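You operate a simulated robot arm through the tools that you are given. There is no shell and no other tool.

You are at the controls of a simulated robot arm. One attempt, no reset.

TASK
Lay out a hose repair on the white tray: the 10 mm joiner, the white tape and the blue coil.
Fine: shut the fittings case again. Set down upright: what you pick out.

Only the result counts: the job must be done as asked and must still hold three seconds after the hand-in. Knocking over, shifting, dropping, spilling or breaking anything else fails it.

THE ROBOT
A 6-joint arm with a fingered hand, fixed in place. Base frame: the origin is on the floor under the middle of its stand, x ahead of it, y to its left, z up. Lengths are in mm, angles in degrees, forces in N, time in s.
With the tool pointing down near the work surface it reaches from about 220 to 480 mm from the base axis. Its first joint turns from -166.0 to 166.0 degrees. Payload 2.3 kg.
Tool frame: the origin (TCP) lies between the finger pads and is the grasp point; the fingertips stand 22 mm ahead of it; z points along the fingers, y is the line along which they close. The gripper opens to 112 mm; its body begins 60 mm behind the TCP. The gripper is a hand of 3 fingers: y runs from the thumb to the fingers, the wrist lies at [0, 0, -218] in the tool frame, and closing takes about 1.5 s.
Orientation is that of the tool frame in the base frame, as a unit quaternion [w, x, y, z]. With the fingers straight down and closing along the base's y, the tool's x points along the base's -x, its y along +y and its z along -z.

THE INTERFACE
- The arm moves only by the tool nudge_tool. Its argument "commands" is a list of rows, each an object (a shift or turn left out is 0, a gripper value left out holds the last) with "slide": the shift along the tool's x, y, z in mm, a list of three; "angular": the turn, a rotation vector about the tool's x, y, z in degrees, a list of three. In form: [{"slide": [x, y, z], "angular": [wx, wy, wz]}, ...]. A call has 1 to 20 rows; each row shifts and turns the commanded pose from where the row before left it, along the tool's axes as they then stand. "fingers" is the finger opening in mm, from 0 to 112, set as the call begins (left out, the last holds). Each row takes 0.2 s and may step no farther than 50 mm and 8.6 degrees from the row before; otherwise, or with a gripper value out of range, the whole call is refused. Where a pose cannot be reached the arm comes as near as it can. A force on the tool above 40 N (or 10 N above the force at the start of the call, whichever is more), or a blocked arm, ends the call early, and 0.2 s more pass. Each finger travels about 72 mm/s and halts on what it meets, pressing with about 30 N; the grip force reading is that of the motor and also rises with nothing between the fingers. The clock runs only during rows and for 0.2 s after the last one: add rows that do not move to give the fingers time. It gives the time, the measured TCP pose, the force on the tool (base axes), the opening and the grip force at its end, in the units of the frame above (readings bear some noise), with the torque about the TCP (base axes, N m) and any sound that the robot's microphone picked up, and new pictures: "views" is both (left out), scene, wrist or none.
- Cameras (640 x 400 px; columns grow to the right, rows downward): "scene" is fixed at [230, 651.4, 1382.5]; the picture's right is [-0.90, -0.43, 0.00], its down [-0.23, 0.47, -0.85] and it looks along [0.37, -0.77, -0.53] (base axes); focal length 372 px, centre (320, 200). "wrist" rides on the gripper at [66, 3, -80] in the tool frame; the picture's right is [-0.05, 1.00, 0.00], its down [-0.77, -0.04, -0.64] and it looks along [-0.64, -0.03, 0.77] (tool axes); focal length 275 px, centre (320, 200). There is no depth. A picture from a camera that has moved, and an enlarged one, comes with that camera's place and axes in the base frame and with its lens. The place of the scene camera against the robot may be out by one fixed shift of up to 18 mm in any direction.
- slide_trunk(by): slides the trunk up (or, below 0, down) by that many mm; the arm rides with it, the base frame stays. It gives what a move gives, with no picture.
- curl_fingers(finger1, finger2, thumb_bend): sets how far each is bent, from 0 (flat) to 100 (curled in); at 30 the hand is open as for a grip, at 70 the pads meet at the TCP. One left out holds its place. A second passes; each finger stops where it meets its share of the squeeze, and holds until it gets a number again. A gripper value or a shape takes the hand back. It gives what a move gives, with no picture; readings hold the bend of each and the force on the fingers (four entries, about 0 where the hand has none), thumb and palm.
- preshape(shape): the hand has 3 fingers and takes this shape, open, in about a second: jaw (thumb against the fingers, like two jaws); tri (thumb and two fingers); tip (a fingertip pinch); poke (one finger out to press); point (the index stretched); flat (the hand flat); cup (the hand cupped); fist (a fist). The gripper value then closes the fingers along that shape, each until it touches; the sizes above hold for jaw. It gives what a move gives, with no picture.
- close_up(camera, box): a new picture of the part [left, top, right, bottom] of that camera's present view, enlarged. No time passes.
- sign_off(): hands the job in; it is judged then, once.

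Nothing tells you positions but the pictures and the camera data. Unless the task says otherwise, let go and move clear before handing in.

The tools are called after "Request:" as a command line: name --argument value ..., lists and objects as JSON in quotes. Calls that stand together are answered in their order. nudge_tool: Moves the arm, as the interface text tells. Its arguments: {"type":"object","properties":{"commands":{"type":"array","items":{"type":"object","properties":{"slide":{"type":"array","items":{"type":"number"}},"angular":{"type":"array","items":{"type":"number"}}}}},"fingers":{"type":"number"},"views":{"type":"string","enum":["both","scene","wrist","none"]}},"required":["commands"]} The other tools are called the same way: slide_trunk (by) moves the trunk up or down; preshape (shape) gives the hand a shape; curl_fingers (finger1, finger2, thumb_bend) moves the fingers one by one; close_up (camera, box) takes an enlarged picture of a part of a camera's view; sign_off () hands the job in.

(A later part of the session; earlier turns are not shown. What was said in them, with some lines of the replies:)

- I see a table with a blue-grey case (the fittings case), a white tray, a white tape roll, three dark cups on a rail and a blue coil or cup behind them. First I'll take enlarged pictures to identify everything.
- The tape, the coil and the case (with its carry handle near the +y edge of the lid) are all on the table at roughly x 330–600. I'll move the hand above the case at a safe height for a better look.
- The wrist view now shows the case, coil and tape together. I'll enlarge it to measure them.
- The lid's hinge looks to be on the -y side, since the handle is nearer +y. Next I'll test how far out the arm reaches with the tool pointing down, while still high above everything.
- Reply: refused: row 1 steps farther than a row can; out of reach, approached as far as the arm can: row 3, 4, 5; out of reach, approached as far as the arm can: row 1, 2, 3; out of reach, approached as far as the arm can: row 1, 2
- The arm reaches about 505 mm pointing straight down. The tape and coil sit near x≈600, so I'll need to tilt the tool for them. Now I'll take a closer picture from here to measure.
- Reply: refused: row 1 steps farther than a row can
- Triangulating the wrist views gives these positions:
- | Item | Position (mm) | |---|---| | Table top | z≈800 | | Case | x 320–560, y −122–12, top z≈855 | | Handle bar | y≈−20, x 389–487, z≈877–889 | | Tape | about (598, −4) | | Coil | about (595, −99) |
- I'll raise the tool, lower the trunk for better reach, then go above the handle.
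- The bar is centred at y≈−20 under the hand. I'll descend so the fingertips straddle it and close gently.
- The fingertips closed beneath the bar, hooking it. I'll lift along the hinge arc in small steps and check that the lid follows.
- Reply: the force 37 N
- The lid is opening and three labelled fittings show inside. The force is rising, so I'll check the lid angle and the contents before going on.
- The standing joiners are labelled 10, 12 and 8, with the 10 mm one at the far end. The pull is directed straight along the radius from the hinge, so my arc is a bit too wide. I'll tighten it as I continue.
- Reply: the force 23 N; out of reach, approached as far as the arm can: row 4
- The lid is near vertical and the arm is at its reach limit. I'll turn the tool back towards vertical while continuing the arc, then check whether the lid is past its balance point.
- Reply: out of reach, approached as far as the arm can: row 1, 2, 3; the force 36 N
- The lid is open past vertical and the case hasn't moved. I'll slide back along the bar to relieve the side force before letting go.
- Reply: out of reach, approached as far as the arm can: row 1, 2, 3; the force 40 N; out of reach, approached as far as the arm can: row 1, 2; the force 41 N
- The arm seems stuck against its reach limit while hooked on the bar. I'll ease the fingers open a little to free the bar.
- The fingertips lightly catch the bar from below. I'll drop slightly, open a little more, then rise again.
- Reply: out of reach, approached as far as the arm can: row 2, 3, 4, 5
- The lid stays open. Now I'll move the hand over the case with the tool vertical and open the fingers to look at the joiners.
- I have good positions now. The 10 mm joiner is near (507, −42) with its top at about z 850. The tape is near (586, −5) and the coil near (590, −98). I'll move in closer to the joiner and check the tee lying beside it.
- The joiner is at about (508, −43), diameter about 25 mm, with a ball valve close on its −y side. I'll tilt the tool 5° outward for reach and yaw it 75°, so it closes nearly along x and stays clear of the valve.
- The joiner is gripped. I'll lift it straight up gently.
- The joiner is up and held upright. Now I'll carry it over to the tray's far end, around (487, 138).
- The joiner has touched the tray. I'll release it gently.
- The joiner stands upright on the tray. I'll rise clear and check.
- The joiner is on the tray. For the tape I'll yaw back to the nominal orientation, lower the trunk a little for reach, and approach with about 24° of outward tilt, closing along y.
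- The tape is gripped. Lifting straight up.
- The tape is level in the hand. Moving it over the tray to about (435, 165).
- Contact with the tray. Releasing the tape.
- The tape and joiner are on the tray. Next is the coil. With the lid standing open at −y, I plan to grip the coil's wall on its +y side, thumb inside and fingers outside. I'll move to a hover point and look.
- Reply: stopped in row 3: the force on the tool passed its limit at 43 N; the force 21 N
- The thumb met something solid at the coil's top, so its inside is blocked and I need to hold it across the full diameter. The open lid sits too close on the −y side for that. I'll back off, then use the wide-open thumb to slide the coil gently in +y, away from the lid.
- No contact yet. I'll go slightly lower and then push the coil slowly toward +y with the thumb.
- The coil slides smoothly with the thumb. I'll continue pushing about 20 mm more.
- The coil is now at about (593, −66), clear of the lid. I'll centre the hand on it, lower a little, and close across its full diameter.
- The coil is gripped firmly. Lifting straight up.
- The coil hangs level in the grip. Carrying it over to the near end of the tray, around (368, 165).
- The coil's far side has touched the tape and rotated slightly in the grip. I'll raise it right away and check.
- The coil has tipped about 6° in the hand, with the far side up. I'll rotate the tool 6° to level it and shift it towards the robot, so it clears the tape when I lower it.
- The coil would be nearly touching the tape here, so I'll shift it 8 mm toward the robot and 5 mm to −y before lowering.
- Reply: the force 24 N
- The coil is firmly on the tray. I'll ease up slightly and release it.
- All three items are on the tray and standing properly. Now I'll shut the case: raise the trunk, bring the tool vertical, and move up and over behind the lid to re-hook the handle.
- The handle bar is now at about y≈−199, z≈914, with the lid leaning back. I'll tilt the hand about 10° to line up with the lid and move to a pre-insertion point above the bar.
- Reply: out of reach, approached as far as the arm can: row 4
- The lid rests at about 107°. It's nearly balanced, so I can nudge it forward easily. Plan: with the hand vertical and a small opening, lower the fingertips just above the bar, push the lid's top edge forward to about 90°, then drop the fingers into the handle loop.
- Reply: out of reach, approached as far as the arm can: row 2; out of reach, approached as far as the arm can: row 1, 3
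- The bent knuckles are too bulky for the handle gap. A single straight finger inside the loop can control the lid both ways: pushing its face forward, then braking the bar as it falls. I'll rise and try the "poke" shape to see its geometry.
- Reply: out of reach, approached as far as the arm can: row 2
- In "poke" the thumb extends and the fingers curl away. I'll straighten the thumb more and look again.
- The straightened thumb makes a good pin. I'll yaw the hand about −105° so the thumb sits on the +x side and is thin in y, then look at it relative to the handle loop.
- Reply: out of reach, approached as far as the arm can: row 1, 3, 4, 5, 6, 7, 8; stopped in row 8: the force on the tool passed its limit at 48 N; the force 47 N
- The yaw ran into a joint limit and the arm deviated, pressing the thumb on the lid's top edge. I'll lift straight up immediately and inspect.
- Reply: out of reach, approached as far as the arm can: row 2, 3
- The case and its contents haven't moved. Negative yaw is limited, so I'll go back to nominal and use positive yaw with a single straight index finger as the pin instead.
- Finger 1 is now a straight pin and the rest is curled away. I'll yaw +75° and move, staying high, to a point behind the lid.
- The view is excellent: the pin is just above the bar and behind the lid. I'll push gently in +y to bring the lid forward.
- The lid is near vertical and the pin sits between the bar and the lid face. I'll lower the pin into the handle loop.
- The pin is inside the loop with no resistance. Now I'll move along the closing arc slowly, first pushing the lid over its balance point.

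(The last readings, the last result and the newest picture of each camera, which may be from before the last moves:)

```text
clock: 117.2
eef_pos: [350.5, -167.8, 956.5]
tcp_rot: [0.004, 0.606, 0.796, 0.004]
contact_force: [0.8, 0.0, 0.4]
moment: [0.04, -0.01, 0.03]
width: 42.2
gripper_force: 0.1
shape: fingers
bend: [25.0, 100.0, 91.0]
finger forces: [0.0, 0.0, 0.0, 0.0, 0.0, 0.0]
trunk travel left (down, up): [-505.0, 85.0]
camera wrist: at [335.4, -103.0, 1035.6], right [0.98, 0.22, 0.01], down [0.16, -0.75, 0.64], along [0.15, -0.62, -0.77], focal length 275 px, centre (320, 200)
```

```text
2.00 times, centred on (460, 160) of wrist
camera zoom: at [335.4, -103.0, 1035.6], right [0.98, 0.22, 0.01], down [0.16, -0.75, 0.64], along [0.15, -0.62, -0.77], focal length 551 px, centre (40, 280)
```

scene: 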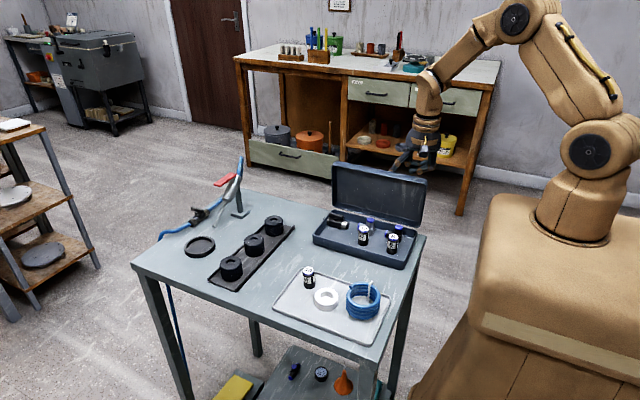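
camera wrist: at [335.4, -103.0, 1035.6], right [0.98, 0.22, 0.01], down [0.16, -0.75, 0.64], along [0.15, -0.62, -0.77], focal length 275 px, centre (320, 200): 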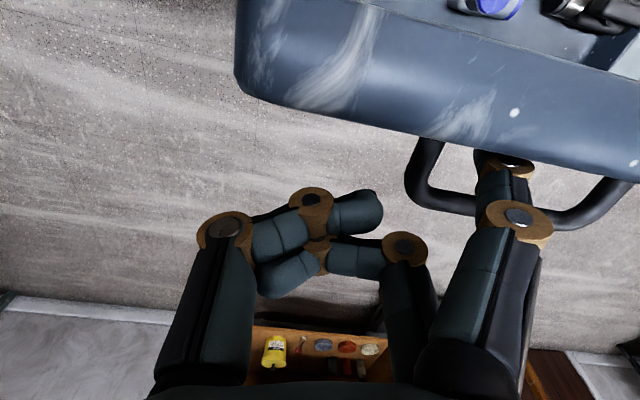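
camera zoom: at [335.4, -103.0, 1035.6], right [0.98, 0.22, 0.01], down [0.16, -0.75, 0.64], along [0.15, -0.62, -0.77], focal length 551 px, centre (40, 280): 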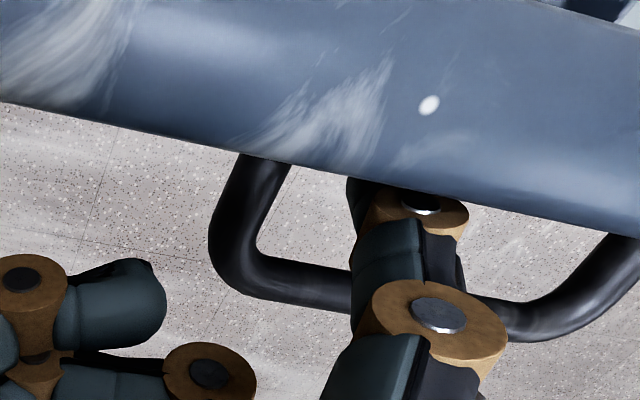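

Request:
nudge_tool --commands '[{"slide": [2, 0.5, 3]}, {"slide": [3.8, 1.0, 0]}, {"slide": [3.8, 1.0, -0.7]}, {"slide": [3.8, 1.0, -0.7]}, {"slide": [3.2, 0.8, -0.5]}, {"slide": [0, 0, 0]}]' --views "both"

Request:
close_up --camera "wrist" --box '[340, 60, 580, 260]'

```text
clock: 118.6
eef_pos: [349.0, -152.1, 955.1]
tcp_rot: [0.003, 0.606, 0.795, 0.003]
contact_force: [0.1, -0.9, 1.0]
moment: [-0.02, 0.01, 0.01]
width: 42.2
gripper_force: 0.1
shape: fingers
bend: [25.0, 100.0, 91.0]
finger forces: [0.0, 0.0, 0.1, 0.0, 0.1, 0.0]
trunk travel left (down, up): [-505.0, 85.0]
camera wrist: at [333.4, -86.7, 1034.5], right [0.98, 0.22, 0.01], down [0.16, -0.75, 0.64], along [0.15, -0.62, -0.77], focal length 275 px, centre (320, 200)
```

scene: 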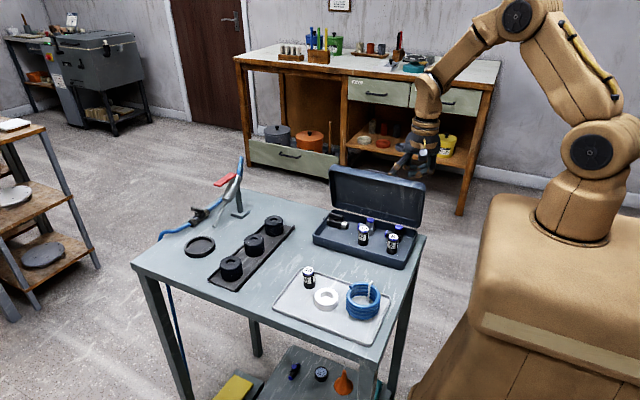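
wrist: 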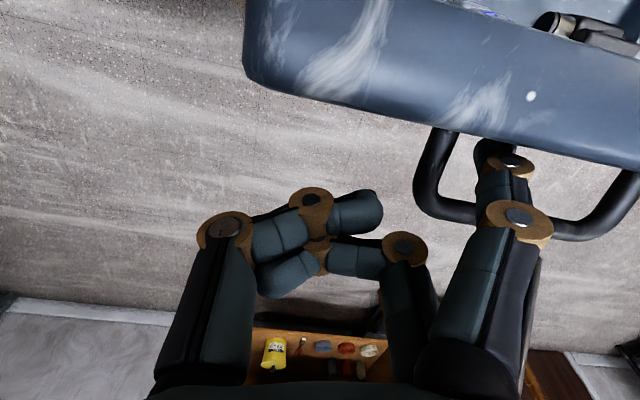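

```text
2.00 times, centred on (460, 160) of wrist
camera zoom: at [333.4, -86.7, 1034.5], right [0.98, 0.22, 0.01], down [0.16, -0.75, 0.64], along [0.15, -0.62, -0.77], focal length 551 px, centre (40, 280)
```

zoom: 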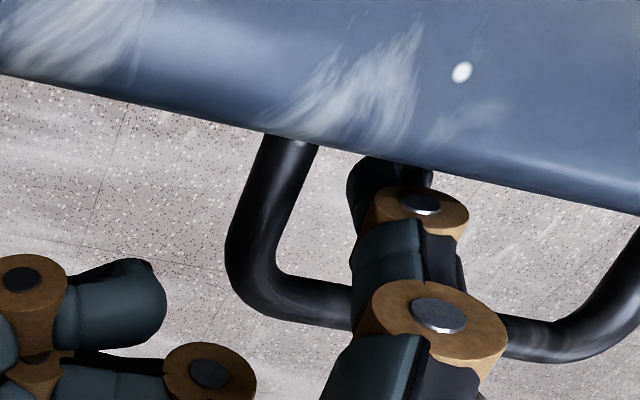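

Request:
nudge_tool --commands '[{"slide": [4.1, 1.1, -0.3]}, {"slide": [4.1, 1.1, -0.3]}, {"slide": [4.1, 1.1, -0.3]}, {"slide": [4.1, 1.1, -0.3]}, {"slide": [4.1, 1.1, -0.2]}, {"slide": [0, 0, 0]}]' --views "both"

Request:
close_up --camera "wrist" --box '[340, 60, 580, 260]'

Request:
close_up --camera "scene" --box '[290, 130, 450, 280]'

```text
clock: 120.0
eef_pos: [349.4, -130.8, 956.4]
tcp_rot: [0.003, 0.606, 0.796, 0.003]
contact_force: [-0.7, 1.1, -0.2]
moment: [-0.03, -0.01, -0.03]
width: 42.3
gripper_force: 0.3
shape: fingers
bend: [25.0, 100.0, 91.0]
finger forces: [0.4, 0.0, 0.0, 0.0, 0.0, 0.1]
trunk travel left (down, up): [-505.0, 85.0]
camera wrist: at [333.5, -65.3, 1035.6], right [0.98, 0.22, 0.01], down [0.16, -0.75, 0.64], along [0.15, -0.62, -0.77], focal length 275 px, centre (320, 200)
```

scene: 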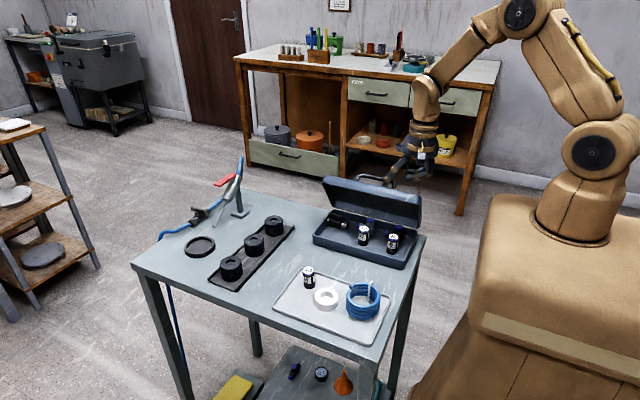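
wrist: 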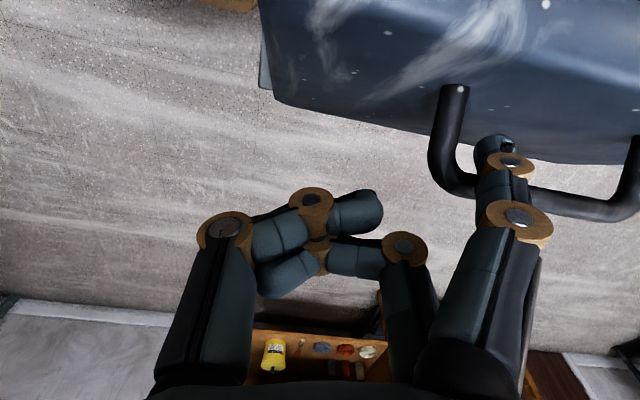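

```text
2.00 times, centred on (460, 160) of wrist
camera zoom: at [333.5, -65.3, 1035.6], right [0.98, 0.22, 0.01], down [0.16, -0.75, 0.64], along [0.15, -0.62, -0.77], focal length 551 px, centre (40, 280)
```

zoom: 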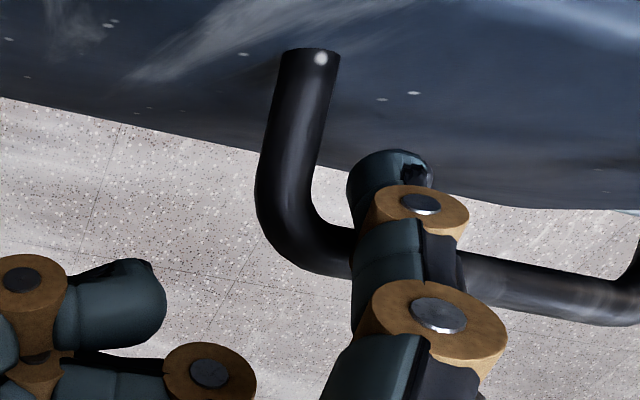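

```text
2.67 times, centred on (370, 205) of scene
camera zoom: at [230.0, 651.4, 1382.5], right [-0.9, -0.43, 0.0], down [-0.23, 0.47, -0.85], along [0.37, -0.77, -0.53], focal length 991 px, centre (187, 187)
```

zoom: 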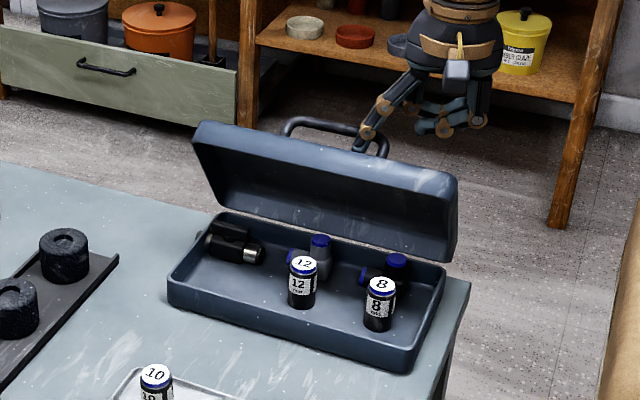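

The bar now leans lightly on the pin, so the lid is under control past its balance point. Continuing down the arc.

Request:
nudge_tool --commands '[{"slide": [3.65, 1.0, 0.4]}, {"slide": [3.65, 1.0, 0.4]}, {"slide": [3.65, 1.0, 0.4]}, {"slide": [3.65, 1.0, 0.4]}, {"slide": [3.65, 1.0, 0.4]}, {"slide": [3.75, 1.0, 1.1]}, {"slide": [3.75, 1.0, 1.1]}, {"slide": [3.75, 1.0, 1.1]}, {"slide": [0, 0, 0]}]' --views "both"

Request:
close_up --camera "wrist" --box '[340, 60, 580, 260]'

Request:
close_up --camera "scene" --box '[290, 130, 450, 280]'

```text
clock: 122.0
eef_pos: [348.9, -99.7, 950.1]
tcp_rot: [0.004, 0.606, 0.795, 0.003]
contact_force: [0.0, -0.4, 0.0]
moment: [-0.03, 0.0, 0.03]
width: 42.7
gripper_force: 0.2
shape: fingers
bend: [25.0, 100.0, 91.0]
finger forces: [0.6, 0.0, 0.0, 0.0, 0.0, 0.0]
trunk travel left (down, up): [-505.0, 85.0]
camera wrist: at [334.4, -34.5, 1029.6], right [0.98, 0.22, 0.01], down [0.17, -0.75, 0.64], along [0.15, -0.62, -0.77], focal length 275 px, centre (320, 200)
```

scene: 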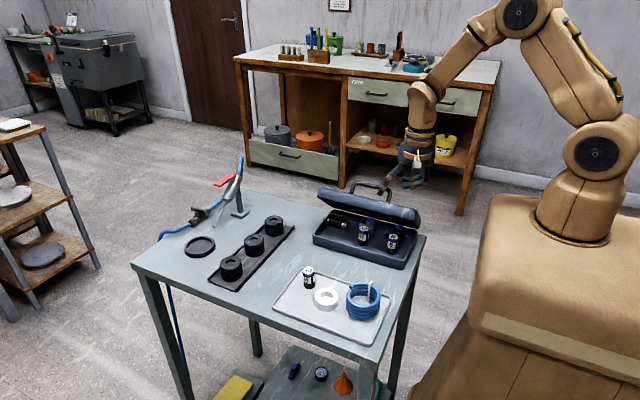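
wrist: 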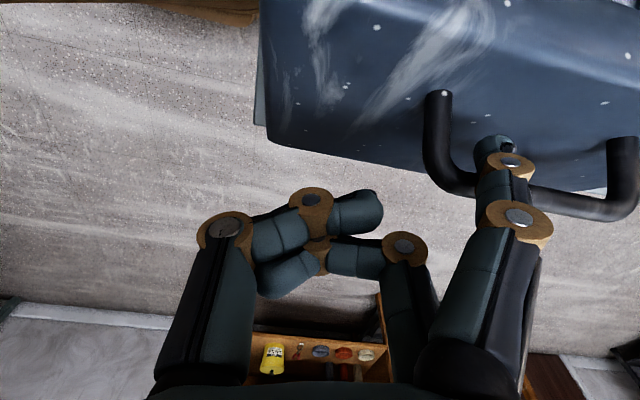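

```text
2.00 times, centred on (460, 160) of wrist
camera zoom: at [334.4, -34.5, 1029.6], right [0.98, 0.22, 0.01], down [0.17, -0.75, 0.64], along [0.15, -0.62, -0.77], focal length 551 px, centre (40, 280)
```

zoom: 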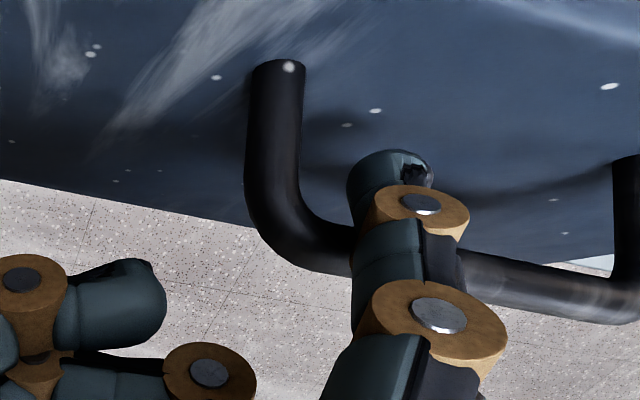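

```text
2.67 times, centred on (370, 205) of scene
camera zoom: at [230.0, 651.4, 1382.5], right [-0.9, -0.43, 0.0], down [-0.23, 0.47, -0.85], along [0.37, -0.77, -0.53], focal length 991 px, centre (187, 187)
```

zoom: 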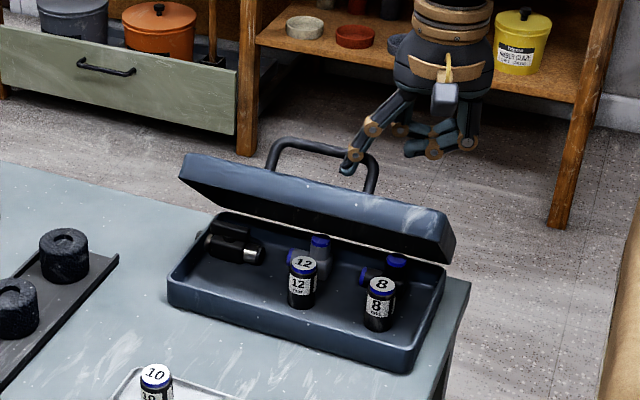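

Request:
nudge_tool --commands '[{"slide": [4.05, 1.1, 1.2]}, {"slide": [4.05, 1.1, 1.4]}, {"slide": [4.05, 1.1, 1.7]}, {"slide": [4.05, 1.1, 1.9]}, {"slide": [4.05, 1.1, 2.1]}, {"slide": [4.05, 1.1, 2.3]}, {"slide": [0, 0, 0]}]' --views "both"

Request:
close_up --camera "wrist" --box '[340, 60, 580, 260]'

Request:
close_up --camera "scene" --box '[290, 130, 450, 280]'

```text
clock: 123.6
eef_pos: [347.7, -73.9, 940.1]
tcp_rot: [0.004, 0.606, 0.795, 0.001]
contact_force: [0.3, 0.4, -0.3]
moment: [0.01, 0.01, 0.0]
width: 42.3
gripper_force: 0.1
shape: fingers
bend: [25.0, 100.0, 91.0]
finger forces: [0.3, 0.1, 0.0, 0.0, 0.0, 0.0]
trunk travel left (down, up): [-505.0, 85.0]
camera wrist: at [333.5, -9.6, 1020.0], right [0.98, 0.22, 0.01], down [0.16, -0.75, 0.64], along [0.15, -0.62, -0.77], focal length 275 px, centre (320, 200)
```

scene: 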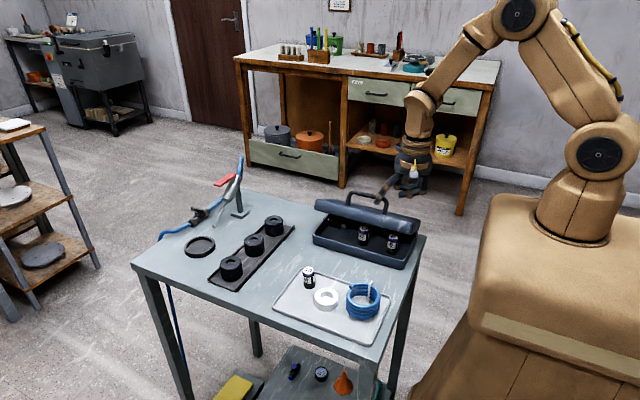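
wrist: 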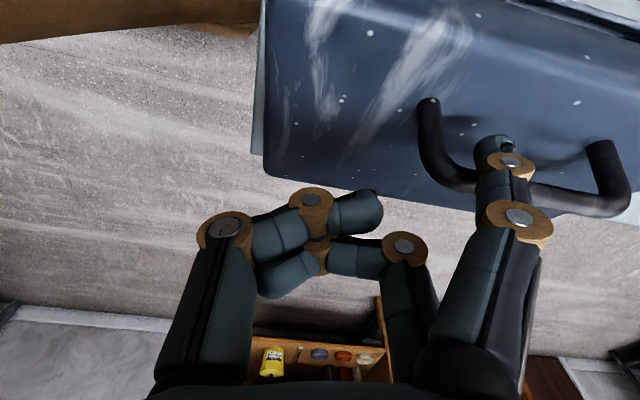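

```text
2.00 times, centred on (460, 160) of wrist
camera zoom: at [333.5, -9.6, 1020.0], right [0.98, 0.22, 0.01], down [0.16, -0.75, 0.64], along [0.15, -0.62, -0.77], focal length 551 px, centre (40, 280)
```

zoom: 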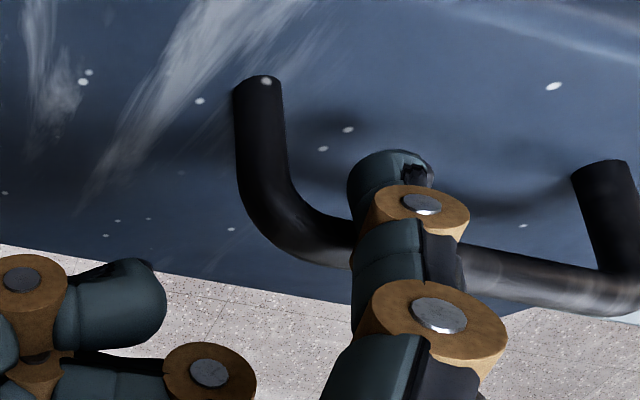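

```text
2.67 times, centred on (370, 205) of scene
camera zoom: at [230.0, 651.4, 1382.5], right [-0.9, -0.43, 0.0], down [-0.23, 0.47, -0.85], along [0.37, -0.77, -0.53], focal length 991 px, centre (187, 187)
```

zoom: 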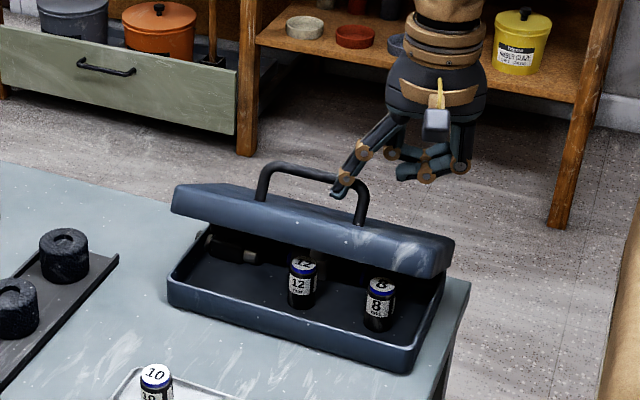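

Request:
nudge_tool --commands '[{"slide": [3.8, 1.0, 2.8]}, {"slide": [3.8, 1.0, 3.0]}, {"slide": [3.8, 1.0, 3.2]}, {"slide": [3.6, 1.0, 3.4]}, {"slide": [0, 0, 0]}]' --views "both"

Request:
close_up --camera "wrist" --box '[340, 60, 580, 260]'

Request:
close_up --camera "scene" --box '[290, 130, 450, 280]'

```text
clock: 124.8
eef_pos: [349.8, -60.2, 928.0]
tcp_rot: [0.003, 0.606, 0.795, 0.003]
contact_force: [0.3, 0.3, 0.6]
moment: [0.01, 0.0, 0.06]
width: 42.3
gripper_force: 0.4
shape: fingers
bend: [25.0, 100.0, 91.0]
finger forces: [0.7, 0.0, 0.0, 0.1, 0.0, 0.0]
trunk travel left (down, up): [-505.0, 85.0]
camera wrist: at [334.8, 5.4, 1007.7], right [0.98, 0.22, 0.01], down [0.16, -0.75, 0.64], along [0.15, -0.62, -0.77], focal length 275 px, centre (320, 200)
```

scene: 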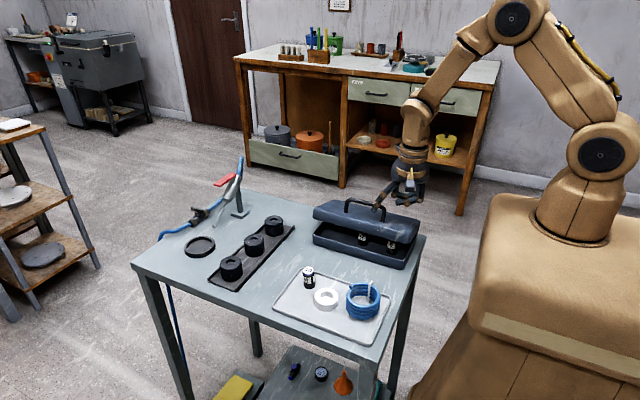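
wrist: 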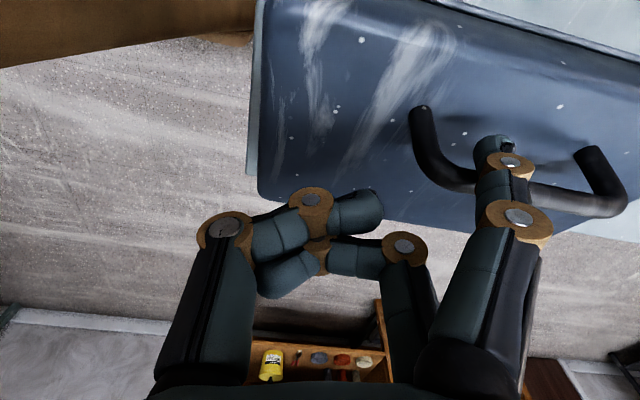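

```text
2.00 times, centred on (460, 160) of wrist
camera zoom: at [334.8, 5.4, 1007.7], right [0.98, 0.22, 0.01], down [0.16, -0.75, 0.64], along [0.15, -0.62, -0.77], focal length 551 px, centre (40, 280)
```

zoom: 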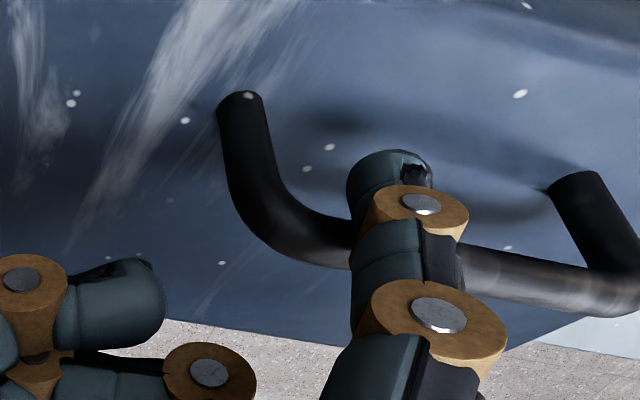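

```text
2.67 times, centred on (370, 205) of scene
camera zoom: at [230.0, 651.4, 1382.5], right [-0.9, -0.43, 0.0], down [-0.23, 0.47, -0.85], along [0.37, -0.77, -0.53], focal length 991 px, centre (187, 187)
```

zoom: 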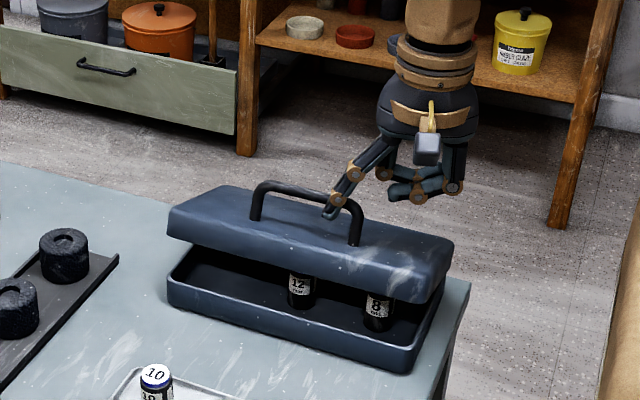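

Request:
nudge_tool --commands '[{"slide": [3.7, 1.0, 3.5]}, {"slide": [3.7, 1.0, 3.7]}, {"slide": [3.5, 0.9, 3.8]}, {"slide": [3.3, 0.9, 4.0]}, {"slide": [0, 0, 0]}]' --views "both"

Request:
close_up --camera "wrist" --box '[340, 60, 580, 260]'

Request:
close_up --camera "scene" --box '[290, 130, 450, 280]'

```text
clock: 126.0
eef_pos: [348.3, -45.8, 912.8]
tcp_rot: [0.004, 0.606, 0.795, 0.003]
contact_force: [0.8, 1.2, 1.1]
moment: [0.0, -0.01, 0.02]
width: 42.2
gripper_force: 0.0
shape: fingers
bend: [25.0, 100.0, 91.0]
finger forces: [0.5, 0.1, 0.0, 0.1, 0.0, 0.0]
trunk travel left (down, up): [-505.0, 85.0]
camera wrist: at [334.2, 19.7, 992.7], right [0.98, 0.22, 0.01], down [0.16, -0.75, 0.64], along [0.15, -0.62, -0.77], focal length 275 px, centre (320, 200)
```

scene: 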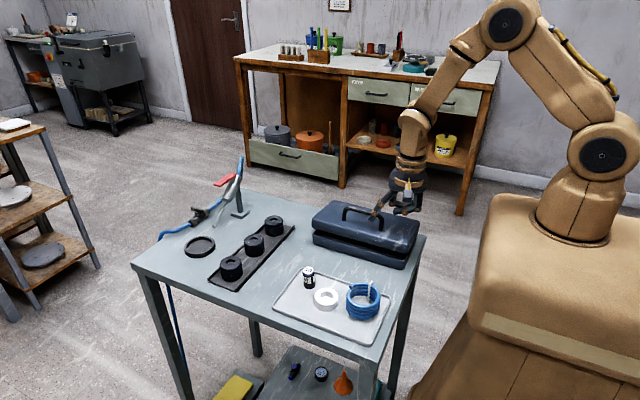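
wrist: 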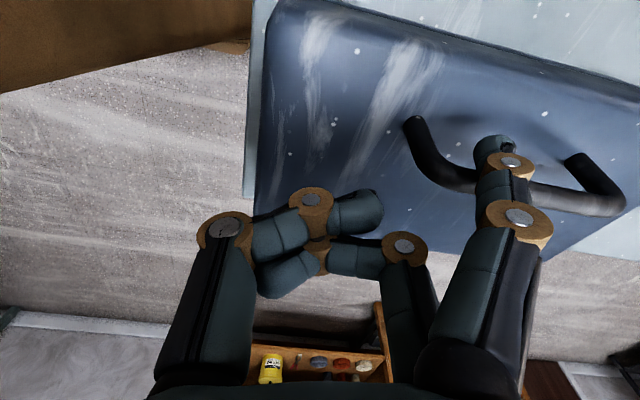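

```text
2.00 times, centred on (460, 160) of wrist
camera zoom: at [334.2, 19.7, 992.7], right [0.98, 0.22, 0.01], down [0.16, -0.75, 0.64], along [0.15, -0.62, -0.77], focal length 551 px, centre (40, 280)
```

zoom: 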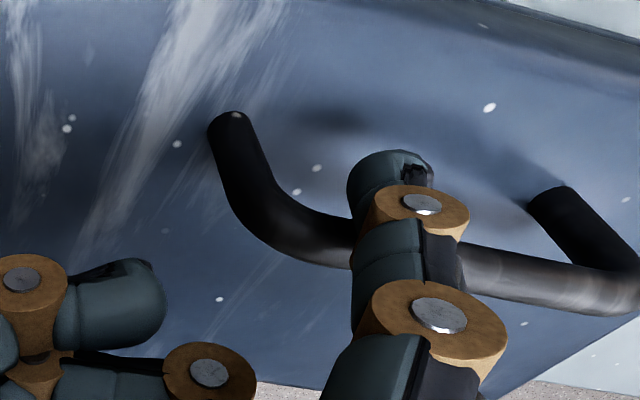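

```text
2.67 times, centred on (370, 205) of scene
camera zoom: at [230.0, 651.4, 1382.5], right [-0.9, -0.43, 0.0], down [-0.23, 0.47, -0.85], along [0.37, -0.77, -0.53], focal length 991 px, centre (187, 187)
```

zoom: 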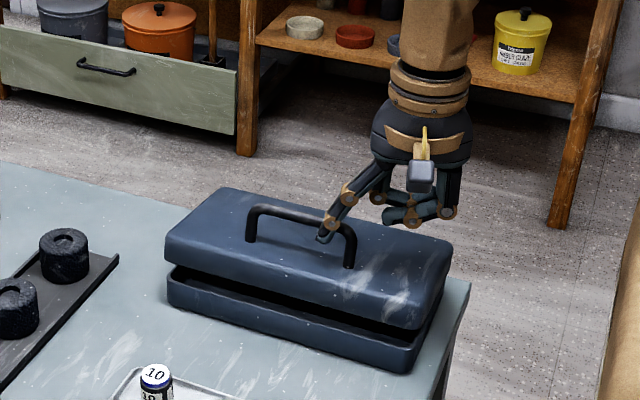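

Request:
nudge_tool --commands '[{"slide": [2.9, 0.8, 3.5]}, {"slide": [2.9, 0.8, 3.5]}, {"slide": [2.7, 0.7, 3.5]}, {"slide": [2.5, 0.7, 3.3]}, {"slide": [2.5, 0.7, 0]}, {"slide": [2, 0.5, 0]}, {"slide": [0, 0, 0]}]' --views "both"

Request:
close_up --camera "wrist" --box '[340, 60, 580, 260]'

Request:
close_up --camera "scene" --box '[290, 130, 450, 280]'

```text
clock: 127.6
eef_pos: [348.2, -29.6, 898.2]
tcp_rot: [0.003, 0.606, 0.796, 0.003]
contact_force: [0.6, 0.0, -0.3]
moment: [0.01, -0.02, 0.0]
width: 42.2
gripper_force: 0.1
shape: fingers
bend: [25.0, 100.0, 91.0]
finger forces: [0.0, 0.1, 0.1, 0.0, 0.1, 0.1]
trunk travel left (down, up): [-505.0, 85.0]
camera wrist: at [333.8, 35.8, 978.4], right [0.98, 0.22, 0.01], down [0.16, -0.75, 0.64], along [0.15, -0.62, -0.77], focal length 275 px, centre (320, 200)
```

scene: 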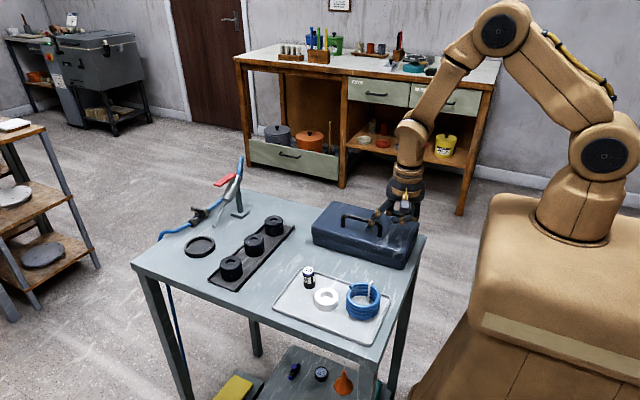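
wrist: 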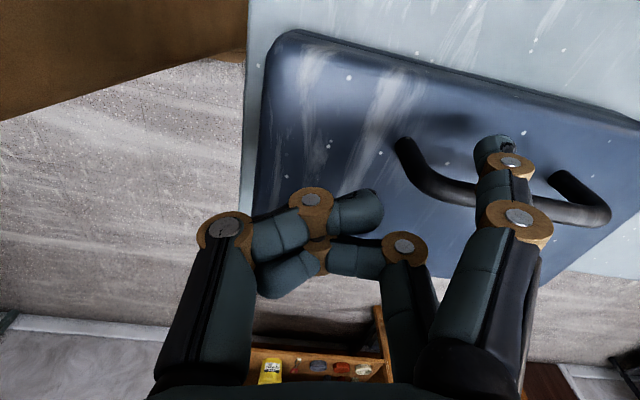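

```text
2.00 times, centred on (460, 160) of wrist
camera zoom: at [333.8, 35.8, 978.4], right [0.98, 0.22, 0.01], down [0.16, -0.75, 0.64], along [0.15, -0.62, -0.77], focal length 551 px, centre (40, 280)
```

zoom: 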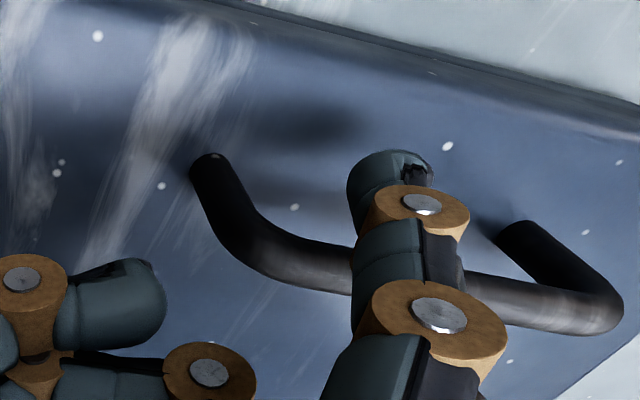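

```text
2.67 times, centred on (370, 205) of scene
camera zoom: at [230.0, 651.4, 1382.5], right [-0.9, -0.43, 0.0], down [-0.23, 0.47, -0.85], along [0.37, -0.77, -0.53], focal length 991 px, centre (187, 187)
```

zoom: 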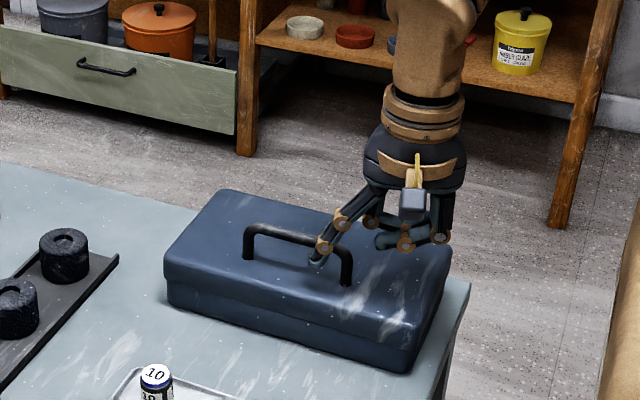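

The lid is fully shut. I'll lift the hand straight up and clear.

Request:
nudge_tool --commands '[{"slide": [1.5, 0.4, -3]}, {"slide": [0, 0, -10]}, {"slide": [0, 0, -20]}, {"slide": [0, 0, -35]}, {"slide": [0, 0, -40]}, {"slide": [0, 0, 0]}]' --views "both"

Request:
close_up --camera "scene" --box '[140, 150, 450, 380]'

Request:
close_up --camera "scene" --box '[290, 180, 450, 280]'

```text
clock: 129.0
eef_pos: [346.1, -29.7, 1007.4]
tcp_rot: [0.003, 0.606, 0.795, 0.002]
contact_force: [-0.3, 0.4, 0.8]
moment: [0.02, 0.0, 0.01]
width: 42.1
gripper_force: 0.0
shape: fingers
bend: [25.0, 100.0, 91.0]
finger forces: [0.0, 0.1, 0.0, 0.1, 0.0, 0.0]
trunk travel left (down, up): [-505.0, 85.0]
camera wrist: at [331.5, 35.7, 1086.9], right [0.98, 0.22, 0.01], down [0.17, -0.75, 0.64], along [0.15, -0.62, -0.77], focal length 275 px, centre (320, 200)
```

scene: 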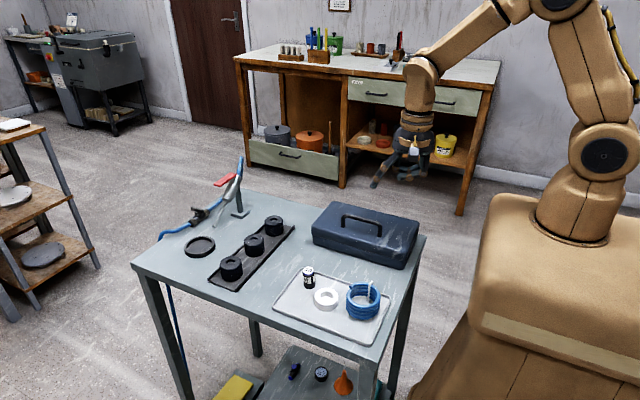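
wrist: 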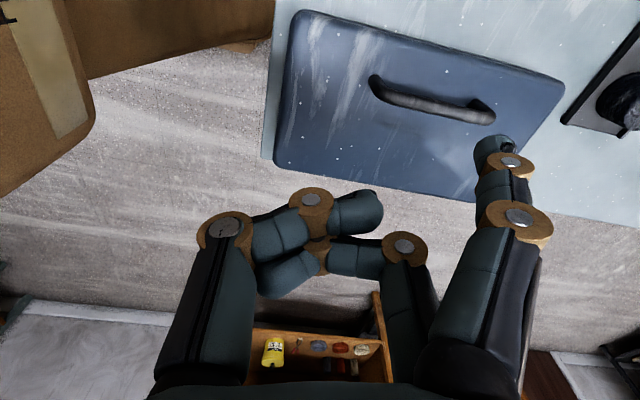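

```text
1.74 times, centred on (295, 265) of scene
camera zoom: at [230.0, 651.4, 1382.5], right [-0.9, -0.43, 0.0], down [-0.23, 0.47, -0.85], along [0.37, -0.77, -0.53], focal length 646 px, centre (364, 87)
```

zoom: 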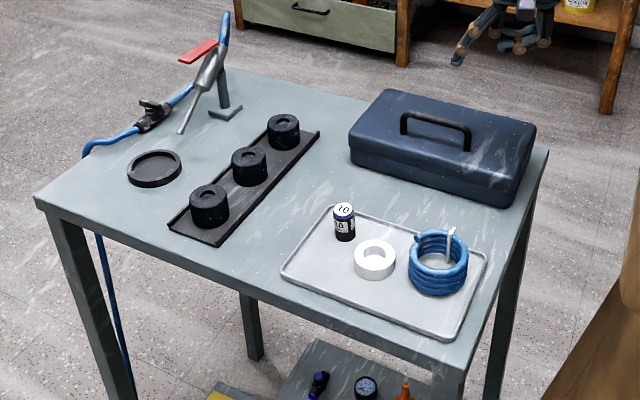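

```text
4.00 times, centred on (370, 230) of scene
camera zoom: at [230.0, 651.4, 1382.5], right [-0.9, -0.43, 0.0], down [-0.23, 0.47, -0.85], along [0.37, -0.77, -0.53], focal length 1486 px, centre (120, 80)
```

zoom: 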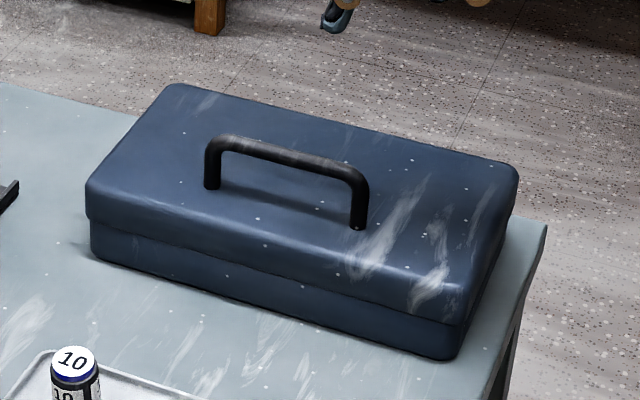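

Request:
close_up --camera "scene" --box '[265, 255, 400, 350]'

Request:
close_up --camera "scene" --box '[150, 150, 310, 300]'

```text
4.21 times, centred on (332, 302) of scene
camera zoom: at [230.0, 651.4, 1382.5], right [-0.9, -0.43, 0.0], down [-0.23, 0.47, -0.85], along [0.37, -0.77, -0.53], focal length 1564 px, centre (267, -232)
```

zoom: 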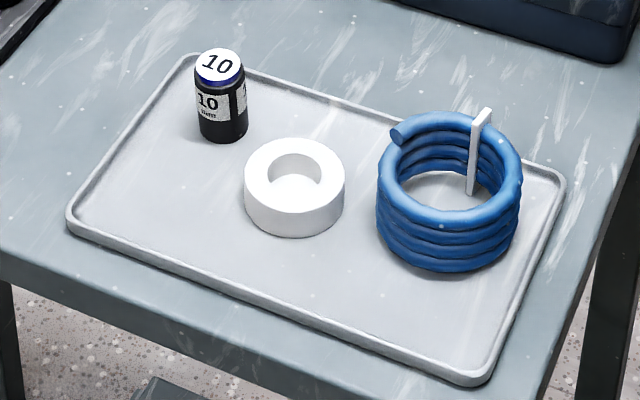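

```text
2.67 times, centred on (230, 225) of scene
camera zoom: at [230.0, 651.4, 1382.5], right [-0.9, -0.43, 0.0], down [-0.23, 0.47, -0.85], along [0.37, -0.77, -0.53], focal length 991 px, centre (560, 133)
```

zoom: 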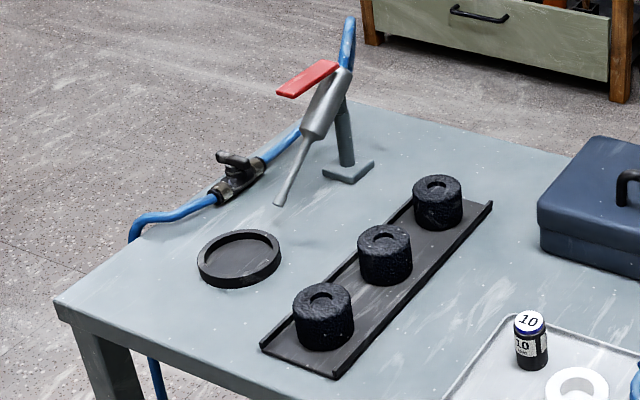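

The 10 mm joiner, the white tape and the blue coil are on the white tray, upright and clear of each other. The fittings case is shut in its original place. Nothing else appears to have moved, and the hand is well clear, so I'm handing in.

Request:
sign_off

```text
The job is handed in.
```

The hose repair is laid out and handed in. The 10 mm joiner, the white tape and the blue coil are on the white tray, each set down upright with gaps between them. The fittings case is shut and, in the last picture, sits where it started.

I compared the closing pictures with the starting ones and saw nothing else knocked over or shifted on the table. After the case was shut, I couldn't see the fittings inside. The 12 and 8 mm joiners were still standing when last visible, with the lid about a quarter open.

There were three rough moments:

- **Thumb on the coil:** it pressed down on the coil's top at about 43 N during a failed grip. I then slid the coil about 30 mm along the table with the thumb so I could hold it across its full width.
- **Coil on the tape:** while I was lowering the coil, it touched the tape. I raised it, levelled it and set it down further away.
- **Thumb on the lid:** the arm hit a joint limit while I was repositioning, and the thumb pressed on the open lid's edge at about 48 N. The case did not move.
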